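You operate a simulated robot arm through the tools that you are given. There is no shell and no other tool. Be economical: measure what you need, move in short steps, check, and stop when the job is done.

You are at the controls of a simulated robot arm. One attempt, no reset.

## Task
Fetch the stamp with plain knob and set it on top of the cream pack of plain cards.
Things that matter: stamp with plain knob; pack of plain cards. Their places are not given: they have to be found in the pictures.

The check looks at the end state, three seconds after you hand in, the way a careful person would. Anything else that was tipped, shoved, dropped, spilled or broken makes it a failure.

## Robot
A 6-joint arm with a two-finger parallel gripper, fixed in place. Base frame: the origin is at the foot of the arm, x ahead of it, y to its left, z up; the work surface is at about z = 0. Lengths are in mm, angles in degrees, forces in N, time in s.
With the tool pointing down near the work surface it reaches from about 160 to 420 mm from the base axis. Its first joint turns from -66.0 to 66.0 degrees. Payload 1.57 kg.
The tool frame sits at the grasp point between the pads (the TCP): z along the fingers, y along the line on which they close. The tips reach 30 mm beyond it. The gripper opens to 80 mm. The fingers are 17 mm wide and 12 mm thick; the gripper's body (40 by 82 mm) begins 80 mm behind the TCP.
Orientation is that of the tool frame in the base frame, as a unit quaternion [w, x, y, z]. With the fingers straight down and closing along the base's y, the tool's x points along the base's -x, its y along +y and its z along -z.

## Interface
- The arm moves only by the tool send_rows. Its argument "steps" is a list that holds one entry, the list of rows, each a list of 6 numbers: the shift along the tool's x, y, z in mm, then the turn, a rotation vector about the tool's x, y, z in degrees. In form: [[[x, y, z, wx, wy, wz], ...]]. A call has 1 to 20 rows; each row shifts and turns the commanded pose from where the row before left it, along the tool's axes as they then stand. "fingers" is the finger opening in mm, from 0 to 80, set as the call begins (left out, the last holds). A row lasts 0.2 s, in which the tool goes at most 50 mm and 8.6 degrees; a call with a longer step from one row to the next is refused whole, and so is a gripper value outside its range. Where a pose cannot be reached the arm comes as near as it can. A force on the tool above 40 N (or 10 N above the force at the start of the call, whichever is more), or a blocked arm, ends the call early, and 0.2 s more pass. The fingers move at their own pace (about 153 mm/s each) and stop on an object; they squeeze with about 37 N. The grip force told is the motor's: it shows also when the fingers shut on nothing. Time passes only in rows, and 0.2 s behind the last, so rows that do not move let the fingers close. The reply holds the time, the measured pose of the TCP, the force on the tool along the base axes, the opening and the grip force, in the units named above and with some noise.
- Cameras (640 x 400 px; columns grow to the right, rows downward): "scene" is fixed at [61.3, -330.2, 436]; the picture's right is [0.74, -0.67, 0.00], its down [-0.31, -0.34, -0.89] and it looks along [0.60, 0.66, -0.46] (base axes); focal length 313 px, centre (320, 200). "wrist" rides on the gripper at [-32, 0, -78] in the tool frame; the picture's right is [0.00, -1.00, 0.00], its down [0.97, 0.00, -0.24] and it looks along [0.24, 0.00, 0.97] (tool axes); focal length 218 px, centre (320, 200).
- grab_frame(camera): a new picture of that camera. The clock stands still meanwhile.
- measure_at(camera, pixels): for up to 12 pixels [column, row] of the newest picture of that camera ("zoom" is the newest enlarged one), the place [x, y, z] in the base frame of the surface seen there, good to about 2 mm. The clock stands still meanwhile.
- zoom(camera, box): a new picture of the part [left, top, right, bottom] of that camera's present view, enlarged. The clock stands still meanwhile.
- sign_off(): hands the job in; it is judged then, once.

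Go step by step. Measure first, check grasps and placings, and put right what went wrong. The budget is 60 turns and 20 pictures, counting those below and the enlarged ones. Unless the task says otherwise, let go and move clear before handing in, and close with one line.

The tools are called after "Emit:" by a JSON object that holds its "api" and its "payload". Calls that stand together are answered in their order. send_rows: Moves the arm, as the interface text tells. Its arguments: {"type":"object","properties":{"steps":{"type":"array","items":{"type":"array","items":{"type":"array","items":{"type":"number"}}}},"fingers":{"type":"number"}},"required":["steps"]} The other tools are called the same way: grab_frame (camera) takes a picture; measure_at (camera, pixels) gives the place of the surface under pixels of a picture; zoom (camera, box) takes an enlarged picture of a part of a camera's view; sign_off () hands the job in.

At the start:

```text
time: 0.0
ee_pos: [207.5, 96.5, 258.2]
orientation: [0.0, 0.0, 1.0, 0.001]
ft_force: [0.9, -0.3, 0.3]
gripper_width: 80.1
gripper_force: 0.1
```

scene: 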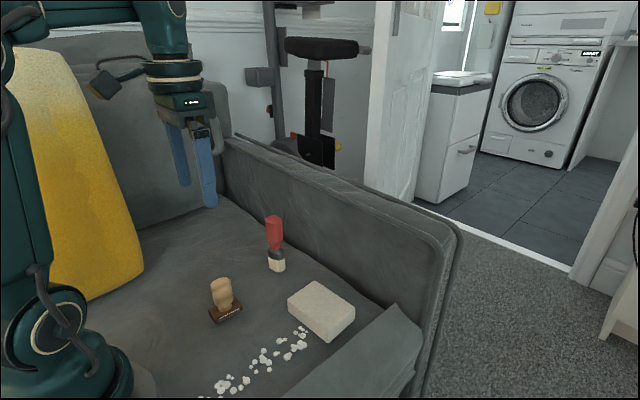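
wrist: 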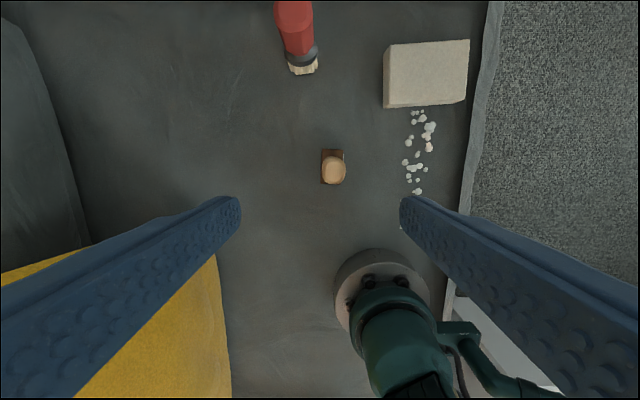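

The stamp appears at scene (225,298) and the cream block at (321,310), with a brush or similar with a red handle at (275,245). I'll zoom in on both and check whether they are what the task means.

Emit:
{"api": "zoom", "payload": {"camera": "scene", "box": [190, 200, 370, 350]}}

Emit:
{"api": "measure_at", "payload": {"camera": "wrist", "pixels": [[333, 170], [325, 152], [342, 152], [323, 182], [390, 50], [466, 44], [464, 100], [388, 104], [425, 75], [300, 120], [303, 66]]}}

Emit:
{"api": "measure_at", "payload": {"camera": "scene", "pixels": [[220, 283], [226, 300], [211, 313], [215, 322], [240, 308], [314, 283], [290, 297], [354, 306], [328, 325], [320, 305], [275, 220], [250, 290]]}}

```text
2.67 times, centred on (280, 275) of scene
```

zoom: 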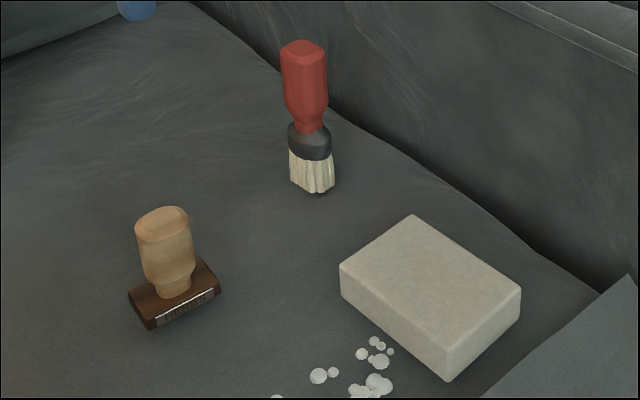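

```text
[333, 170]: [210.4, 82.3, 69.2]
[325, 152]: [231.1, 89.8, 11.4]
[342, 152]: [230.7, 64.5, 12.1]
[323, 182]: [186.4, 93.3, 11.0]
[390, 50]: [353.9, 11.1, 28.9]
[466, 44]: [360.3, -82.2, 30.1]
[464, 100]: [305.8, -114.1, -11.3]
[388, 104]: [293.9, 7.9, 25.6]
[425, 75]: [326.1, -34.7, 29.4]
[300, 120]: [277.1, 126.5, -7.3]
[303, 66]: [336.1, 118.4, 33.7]
```

```text
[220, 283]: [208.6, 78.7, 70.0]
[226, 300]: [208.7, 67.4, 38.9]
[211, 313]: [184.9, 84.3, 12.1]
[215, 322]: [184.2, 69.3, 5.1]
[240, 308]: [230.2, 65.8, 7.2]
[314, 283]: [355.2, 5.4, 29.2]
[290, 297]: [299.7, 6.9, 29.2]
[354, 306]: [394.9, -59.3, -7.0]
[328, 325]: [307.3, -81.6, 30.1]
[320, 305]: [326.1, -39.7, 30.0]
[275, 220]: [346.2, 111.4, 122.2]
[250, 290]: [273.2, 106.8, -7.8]
```

The zoom shows the plain-knob stamp with its base at x 184–231, y 64–93 and its knob top at z≈70. The block top is at z≈29.5, centred near (328,-38). I'll line up over the knob and go down to just above it.

Emit:
{"api": "send_rows", "payload": {"steps": [[[-1.5, -18, 0, 0, 0, 0], [0, 0, 30, 0, 0, 0], [0, 0, 30, 0, 0, 0], [0, 0, 30, 0, 0, 0], [0, 0, 30, 0, 0, 0], [0, 0, 20, 0, 0, 0], [0, 0, 0, 0, 0, 0]]], "fingers": 70}}

Emit:
{"api": "grab_frame", "payload": {"camera": "wrist"}}

Emit:
{"api": "zoom", "payload": {"camera": "scene", "box": [140, 200, 320, 350]}}

```text
time: 1.6
ee_pos: [208.1, 78.3, 117.7]
orientation: [0.0, 0.001, 1.0, 0.001]
ft_force: [0.5, -0.4, 0.1]
gripper_width: 69.9
gripper_force: 0.0
```

```text
16 pictures are left
```

wrist: 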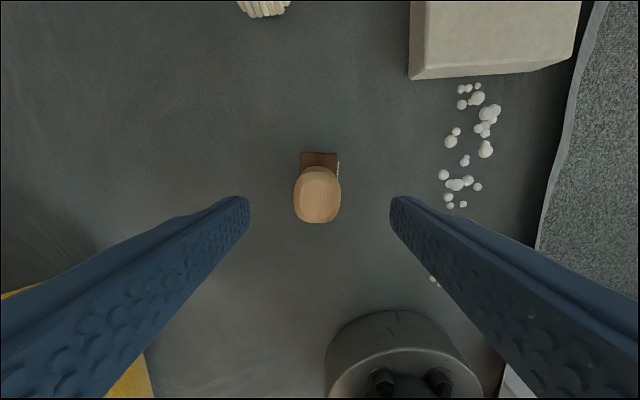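

```text
2.67 times, centred on (230, 275) of scene
```

zoom: 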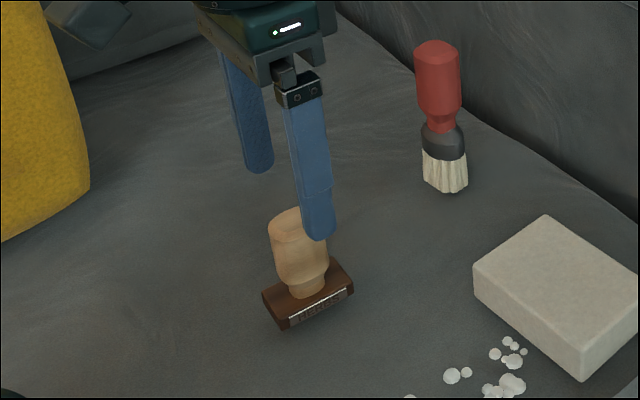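

The knob sits at wrist (317,195), midway between the fingers. I'll measure its edges before going down.

Emit:
{"api": "measure_at", "payload": {"camera": "wrist", "pixels": [[317, 195], [317, 170], [317, 218], [297, 195], [337, 195], [301, 155], [337, 156]]}}

```text
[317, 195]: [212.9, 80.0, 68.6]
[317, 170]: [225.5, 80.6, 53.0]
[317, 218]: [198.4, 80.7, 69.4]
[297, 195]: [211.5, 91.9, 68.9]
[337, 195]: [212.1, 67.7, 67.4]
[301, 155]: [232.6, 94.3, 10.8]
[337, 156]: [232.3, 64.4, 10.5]
```

The knob centre is near (210,80) and it is about 26 mm wide, so my alignment is within 2 mm. I'll go down to z≈50 and close.

Emit:
{"api": "send_rows", "payload": {"steps": [[[-2, 1.5, 20, 0, 0, 0], [0, 0, 20, 0, 0, 0], [0, 0, 15, 0, 0, 0], [0, 0, 12, 0, 0, 0], [0, 0, 0, 0, 0, 0]]]}}

Emit:
{"api": "send_rows", "payload": {"steps": [[[0, 0, 0, 0, 0, 0], [0, 0, 0, 0, 0, 0], [0, 0, 0, 0, 0, 0]]], "fingers": 0}}

Emit:
{"api": "zoom", "payload": {"camera": "scene", "box": [140, 200, 320, 350]}}

```text
time: 2.8
ee_pos: [210.9, 80.7, 50.8]
orientation: [0.001, -0.001, 1.0, 0.0]
ft_force: [0.0, 0.0, 0.6]
gripper_width: 70.0
gripper_force: 0.1
```

```text
time: 3.6
ee_pos: [211.0, 79.0, 51.1]
orientation: [0.0, 0.0, 1.0, 0.001]
ft_force: [-0.8, -0.4, 0.3]
gripper_width: 27.8
gripper_force: 36.9
```

```text
2.67 times, centred on (230, 275) of scene
```

zoom: 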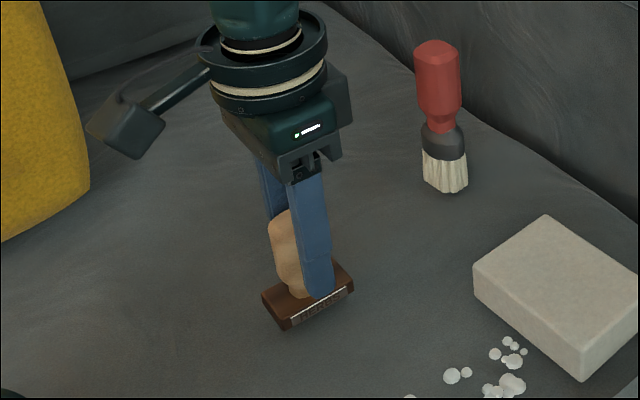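

The grip is firm: 27.8 mm opening at 37 N. I'll lift straight up 80 mm and check that the stamp comes with it.

Emit:
{"api": "send_rows", "payload": {"steps": [[[0, 0, -10, 0, 0, 0], [0, 0, -20, 0, 0, 0], [0, 0, -25, 0, 0, 0], [0, 0, -25, 0, 0, 0], [0, 0, 0, 0, 0, 0]]]}}

Emit:
{"api": "zoom", "payload": {"camera": "scene", "box": [140, 200, 320, 350]}}

```text
time: 4.8
ee_pos: [210.2, 80.8, 130.8]
orientation: [0.0, 0.001, 1.0, 0.0]
ft_force: [1.0, 0.6, 0.3]
gripper_width: 28.1
gripper_force: 36.9
```

```text
2.67 times, centred on (230, 275) of scene
```

zoom: 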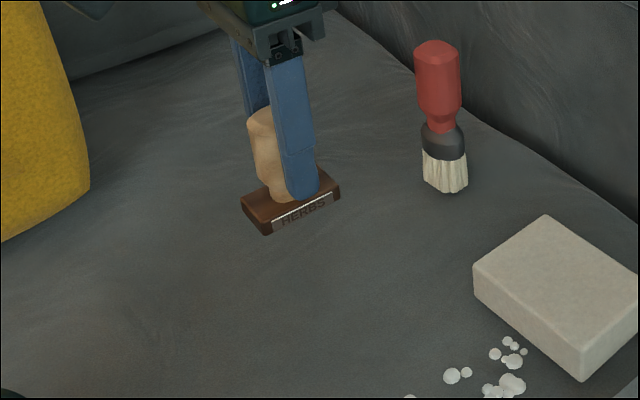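

The stamp is lifted level and held. Next I'll carry it sideways in y first, away from the brush, then forward until it is over the block centre.

Emit:
{"api": "send_rows", "payload": {"steps": [[[0, -20, 0, 0, 0, 0], [0, -20, 0, 0, 0, 0], [0, -20, 0, 0, 0, 0], [0, -20, 0, 0, 0, 0], [0, -20, 0, 0, 0, 0], [0, -18, 0, 0, 0, 0], [-20, 0, 0, 0, 0, 0], [-20, 0, 0, 0, 0, 0], [-20, 0, 0, 0, 0, 0], [-20, 0, 0, 0, 0, 0], [-20, 0, 0, 0, 0, 0], [-19, 0, 0, 0, 0, 0], [0, 0, 0, 0, 0, 0]]]}}

Emit:
{"api": "grab_frame", "payload": {"camera": "scene"}}

Emit:
{"api": "grab_frame", "payload": {"camera": "wrist"}}

```text
time: 7.6
ee_pos: [330.8, -37.7, 130.7]
orientation: [0.0, 0.0, 1.0, 0.0]
ft_force: [0.9, 0.0, -0.6]
gripper_width: 28.1
gripper_force: 37.3
```

```text
12 pictures are left
```

scene: 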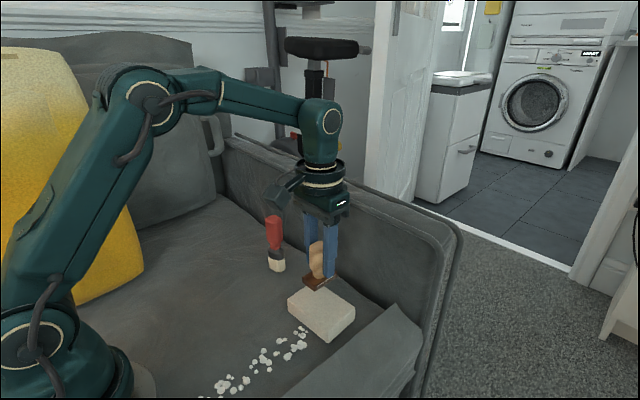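

```text
11 pictures are left
```

wrist: 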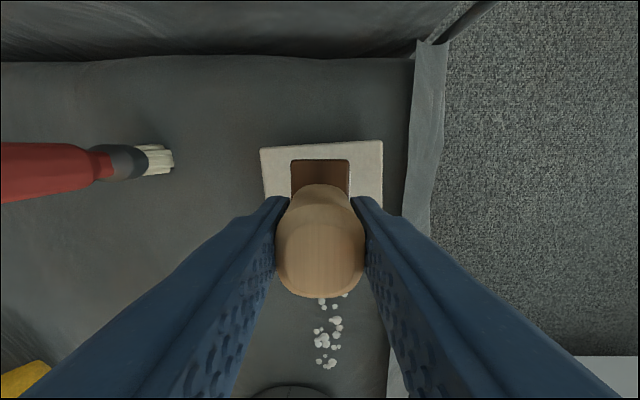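

The stamp is over the block at scene (318,285). The black part on the wrist at (280,190) looks close to the brush at (275,222), so I'll measure the clearance and the block edges before lowering.

Emit:
{"api": "measure_at", "payload": {"camera": "scene", "pixels": [[278, 193], [272, 198], [285, 203], [273, 218], [296, 180], [305, 280], [326, 285], [316, 290]]}}

Emit:
{"api": "measure_at", "payload": {"camera": "wrist", "pixels": [[264, 153], [380, 146], [295, 164], [347, 163], [267, 190], [379, 190]]}}

Emit:
{"api": "zoom", "payload": {"camera": "scene", "box": [240, 170, 390, 350]}}

```text
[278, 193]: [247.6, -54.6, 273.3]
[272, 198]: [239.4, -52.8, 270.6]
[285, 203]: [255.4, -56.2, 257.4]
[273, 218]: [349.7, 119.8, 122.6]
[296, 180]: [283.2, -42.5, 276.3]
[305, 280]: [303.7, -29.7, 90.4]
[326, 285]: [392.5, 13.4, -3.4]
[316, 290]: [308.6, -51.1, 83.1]
```

```text
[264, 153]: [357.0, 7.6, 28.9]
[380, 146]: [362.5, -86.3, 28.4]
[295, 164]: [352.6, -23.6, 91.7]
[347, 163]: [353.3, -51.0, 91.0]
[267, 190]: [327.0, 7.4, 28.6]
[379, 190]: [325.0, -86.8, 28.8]
```

```text
2.22 times, centred on (315, 260) of scene
```

zoom: 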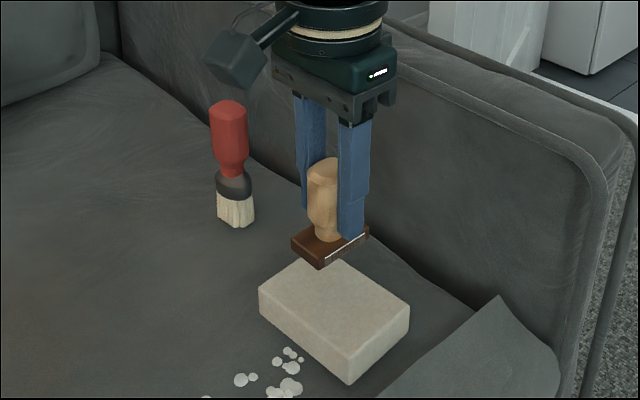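

There is plenty of clearance. The stamp base spans x 304–353 and y -51 to -24, well inside the block (x 298–359, y -87 to 7). Its underside should be about 43 mm above the block, so I'll lower it most of the way and then in small steps.

Emit:
{"api": "send_rows", "payload": {"steps": [[[0, -1, 15, 0, 0, 0], [0, 0, 12, 0, 0, 0], [0, 0, 8, 0, 0, 0], [0, 0, 3, 0, 0, 0], [0, 0, 0, 0, 0, 0]]]}}

Emit:
{"api": "zoom", "payload": {"camera": "scene", "box": [260, 230, 380, 350]}}

```text
time: 8.8
ee_pos: [330.2, -39.4, 93.3]
orientation: [-0.001, 0.0, 1.0, 0.001]
ft_force: [0.3, -0.1, -1.4]
gripper_width: 28.5
gripper_force: 37.1
```

```text
3.33 times, centred on (320, 290) of scene
```

zoom: 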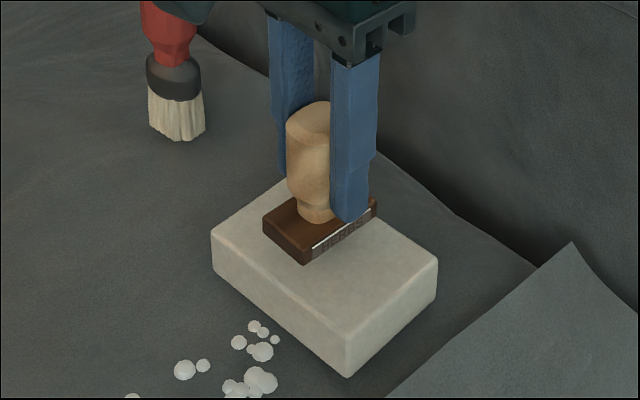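

The stamp is a few mm above the block and no contact force shows yet. I'll go down in 1 mm steps until it touches.

Emit:
{"api": "send_rows", "payload": {"steps": [[[0, 0, 1, 0, 0, 0], [0, 0, 1, 0, 0, 0], [0, 0, 1, 0, 0, 0], [0, 0, 0, 0, 0, 0]]]}}

Emit:
{"api": "send_rows", "payload": {"steps": [[[0, 0, 1, 0, 0, 0], [0, 0, 0, 0, 0, 0]]]}}

Emit:
{"api": "send_rows", "payload": {"steps": [[[0, 0, 1, 0, 0, 0], [0, 0, 0, 0, 0, 0]]]}}

```text
time: 9.8
ee_pos: [330.6, -38.3, 90.0]
orientation: [0.0, 0.0, 1.0, 0.0]
ft_force: [-0.2, 0.0, -1.1]
gripper_width: 28.1
gripper_force: 37.2
```

```text
time: 10.4
ee_pos: [332.0, -38.6, 90.2]
orientation: [0.0, 0.001, 1.0, 0.001]
ft_force: [-0.2, 0.5, -0.2]
gripper_width: 28.2
gripper_force: 37.1
```

```text
time: 11.0
ee_pos: [330.2, -39.1, 88.3]
orientation: [-0.001, 0.0, 1.0, 0.001]
ft_force: [0.0, -0.6, 0.0]
gripper_width: 28.2
gripper_force: 37.0
```

No contact yet at z≈88.3, so I'll keep going in small steps.

Emit:
{"api": "send_rows", "payload": {"steps": [[[0, 0, 1, 0, 0, 0], [0, 0, 0, 0, 0, 0]]]}}

Emit:
{"api": "zoom", "payload": {"camera": "scene", "box": [280, 260, 360, 340]}}

```text
time: 11.6
ee_pos: [330.3, -38.7, 88.3]
orientation: [0.0, 0.0, 1.0, 0.002]
ft_force: [-0.2, 0.2, -1.0]
gripper_width: 28.3
gripper_force: 37.1
```

```text
5.00 times, centred on (320, 300) of scene
```

zoom: 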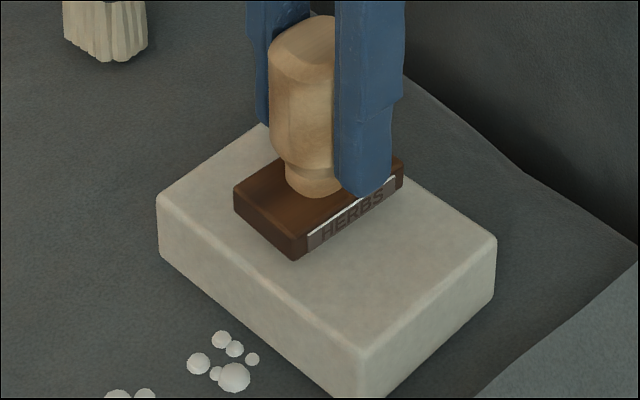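

It looks within a mm or two of touching, but the force still reads as noise. I'll take a few more single steps.

Emit:
{"api": "send_rows", "payload": {"steps": [[[0, 0, 1, 0, 0, 0], [0, 0, 0, 0, 0, 0]]]}}

Emit:
{"api": "send_rows", "payload": {"steps": [[[0, 0, 0.7, 0, 0, 0], [0, 0, 0, 0, 0, 0]]]}}

```text
time: 12.2
ee_pos: [328.3, -38.5, 86.5]
orientation: [-0.001, 0.0, 1.0, 0.0]
ft_force: [-0.5, 0.0, 0.3]
gripper_width: 28.3
gripper_force: 36.7
```

```text
time: 12.8
ee_pos: [329.9, -38.9, 84.8]
orientation: [0.0, 0.0, 1.0, 0.001]
ft_force: [0.1, 0.3, -0.1]
gripper_width: 28.3
gripper_force: 37.6
```

The commanded z is about 85 and there is still no contact. I'll go on stepping.

Emit:
{"api": "send_rows", "payload": {"steps": [[[0, 0, 0.7, 0, 0, 0], [0, 0, 0, 0, 0, 0]]]}}

Emit:
{"api": "send_rows", "payload": {"steps": [[[0, 0, 0.7, 0, 0, 0], [0, 0, 0, 0, 0, 0]]]}}

Emit:
{"api": "zoom", "payload": {"camera": "scene", "box": [280, 260, 360, 340]}}

```text
time: 13.4
ee_pos: [330.1, -39.0, 84.0]
orientation: [0.0, 0.0, 1.0, 0.001]
ft_force: [0.2, 0.4, -0.3]
gripper_width: 28.2
gripper_force: 37.3
```

```text
time: 14.0
ee_pos: [330.9, -38.5, 83.8]
orientation: [0.0, 0.0, 1.0, 0.001]
ft_force: [0.3, -0.1, -0.2]
gripper_width: 28.3
gripper_force: 36.8
```

```text
5.00 times, centred on (320, 300) of scene
```

zoom: 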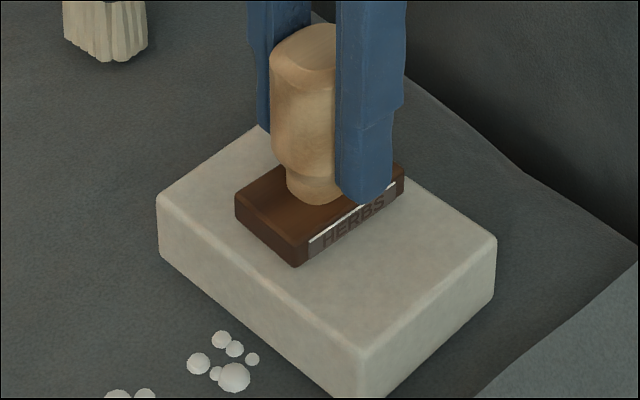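

Base, knob and fingers all moved down together by 6–8 zoomed px, so it is still moving freely. I'll keep lowering until the force rises.

Emit:
{"api": "send_rows", "payload": {"steps": [[[0, 0, 0.7, 0, 0, 0], [0, 0, 0, 0, 0, 0]]]}}

Emit:
{"api": "send_rows", "payload": {"steps": [[[0, 0, 0.7, 0, 0, 0], [0, 0, 0, 0, 0, 0]]]}}

Emit:
{"api": "measure_at", "payload": {"camera": "zoom", "pixels": [[270, 195], [297, 240], [297, 262], [300, 285], [220, 200], [240, 230]]}}

```text
time: 14.6
ee_pos: [331.6, -37.8, 82.2]
orientation: [-0.001, 0.0, 1.0, 0.002]
ft_force: [0.7, -0.5, -0.4]
gripper_width: 28.2
gripper_force: 37.4
```

```text
time: 15.2
ee_pos: [331.5, -38.0, 82.8]
orientation: [0.0, 0.0, 1.0, 0.0]
ft_force: [-0.1, 0.2, -0.1]
gripper_width: 28.4
gripper_force: 37.5
```

```text
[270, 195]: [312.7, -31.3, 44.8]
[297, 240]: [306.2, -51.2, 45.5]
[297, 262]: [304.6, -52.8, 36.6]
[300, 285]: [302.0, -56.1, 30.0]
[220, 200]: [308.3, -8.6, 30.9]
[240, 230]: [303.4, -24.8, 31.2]
```

The base bottom edge measured about z 34–36 at TCP 83.8, with the block at 30, so 2–3 mm remain. I'll continue.

Emit:
{"api": "send_rows", "payload": {"steps": [[[0, 0, 0.7, 0, 0, 0], [0, 0, 0, 0, 0, 0]]]}}

Emit:
{"api": "send_rows", "payload": {"steps": [[[0, 0, 0.7, 0, 0, 0], [0, 0, 0, 0, 0, 0]]]}}

Emit:
{"api": "send_rows", "payload": {"steps": [[[0, 0, 0.5, 0, 0, 0], [0, 0, 0, 0, 0, 0]]]}}

```text
time: 15.8
ee_pos: [330.7, -38.4, 80.9]
orientation: [0.0, 0.001, 1.0, 0.001]
ft_force: [-0.2, 0.4, -0.4]
gripper_width: 28.1
gripper_force: 37.2
```

```text
time: 16.4
ee_pos: [331.9, -38.3, 80.7]
orientation: [0.0, 0.001, 1.0, 0.001]
ft_force: [0.2, 0.9, -0.7]
gripper_width: 28.1
gripper_force: 37.0
```

```text
time: 17.0
ee_pos: [330.4, -38.6, 81.1]
orientation: [0.001, -0.001, 1.0, 0.001]
ft_force: [-1.9, -0.4, 7.7]
gripper_width: 28.1
gripper_force: 37.0
```

Contact: the force along z jumped to 7.7 N. I'll take off the slight overpress and open the fingers gently in place.

Emit:
{"api": "send_rows", "payload": {"steps": [[[0, 0, -0.3, 0, 0, 0], [0, 0, 0, 0, 0, 0]]]}}

Emit:
{"api": "send_rows", "payload": {"steps": [[[0, 0, 0, 0, 0, 0], [0, 0, 0, 0, 0, 0], [0, 0, 0, 0, 0, 0]]], "fingers": 60}}

Emit:
{"api": "zoom", "payload": {"camera": "scene", "box": [260, 230, 380, 350]}}

```text
time: 17.6
ee_pos: [330.4, -38.0, 81.2]
orientation: [0.001, 0.0, 1.0, 0.001]
ft_force: [1.5, -1.1, 3.4]
gripper_width: 28.1
gripper_force: 36.3
```

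```text
time: 18.4
ee_pos: [329.8, -38.7, 82.1]
orientation: [0.0, 0.0, 1.0, 0.0]
ft_force: [-0.3, 0.7, 0.2]
gripper_width: 59.9
gripper_force: 0.0
```

```text
3.33 times, centred on (320, 290) of scene
```

zoom: 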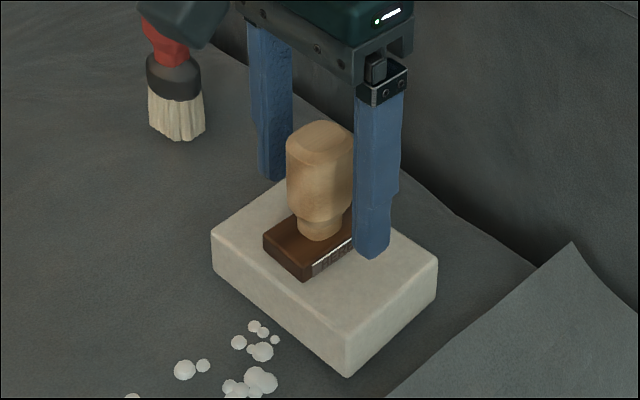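

The stamp stands upright on the block and the fingers are clear of the knob. I'll rise straight up and take a last picture.

Emit:
{"api": "send_rows", "payload": {"steps": [[[0, 0, -10, 0, 0, 0], [0, 0, -20, 0, 0, 0], [0, 0, -30, 0, 0, 0], [0, 0, -30, 0, 0, 0], [0, 0, -30, 0, 0, 0], [0, 0, 0, 0, 0, 0]]]}}

Emit:
{"api": "grab_frame", "payload": {"camera": "scene"}}

Emit:
{"api": "zoom", "payload": {"camera": "scene", "box": [200, 200, 380, 350]}}

```text
time: 19.8
ee_pos: [331.8, -36.8, 201.4]
orientation: [0.0, 0.0, 1.0, 0.002]
ft_force: [0.0, 0.8, -0.4]
gripper_width: 59.9
gripper_force: 0.0
```

```text
5 pictures are left
```

scene: 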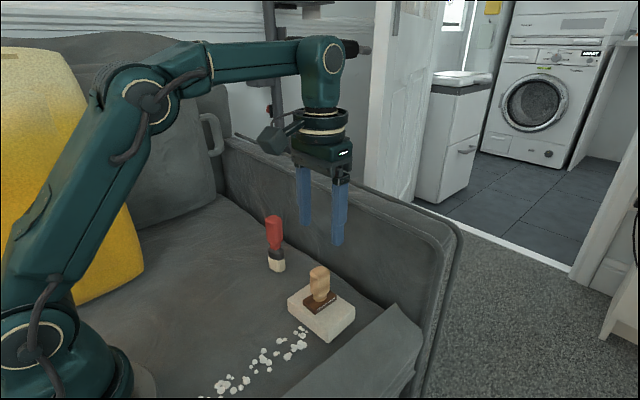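

```text
2.67 times, centred on (290, 275) of scene
```

zoom: 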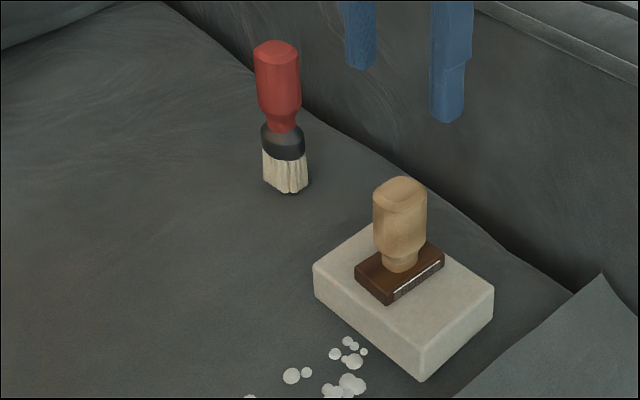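

The stamp stands upright on the block at scene (320,290), the brush and the white crumbs are where they were, and the gripper is clear. I'll hand in now.

Emit:
{"api": "sign_off", "payload": {}}

```text
The job is handed in.
```

The plain-knob stamp is standing upright near the centre of the cream pack, nothing else was disturbed, and the job is handed in.
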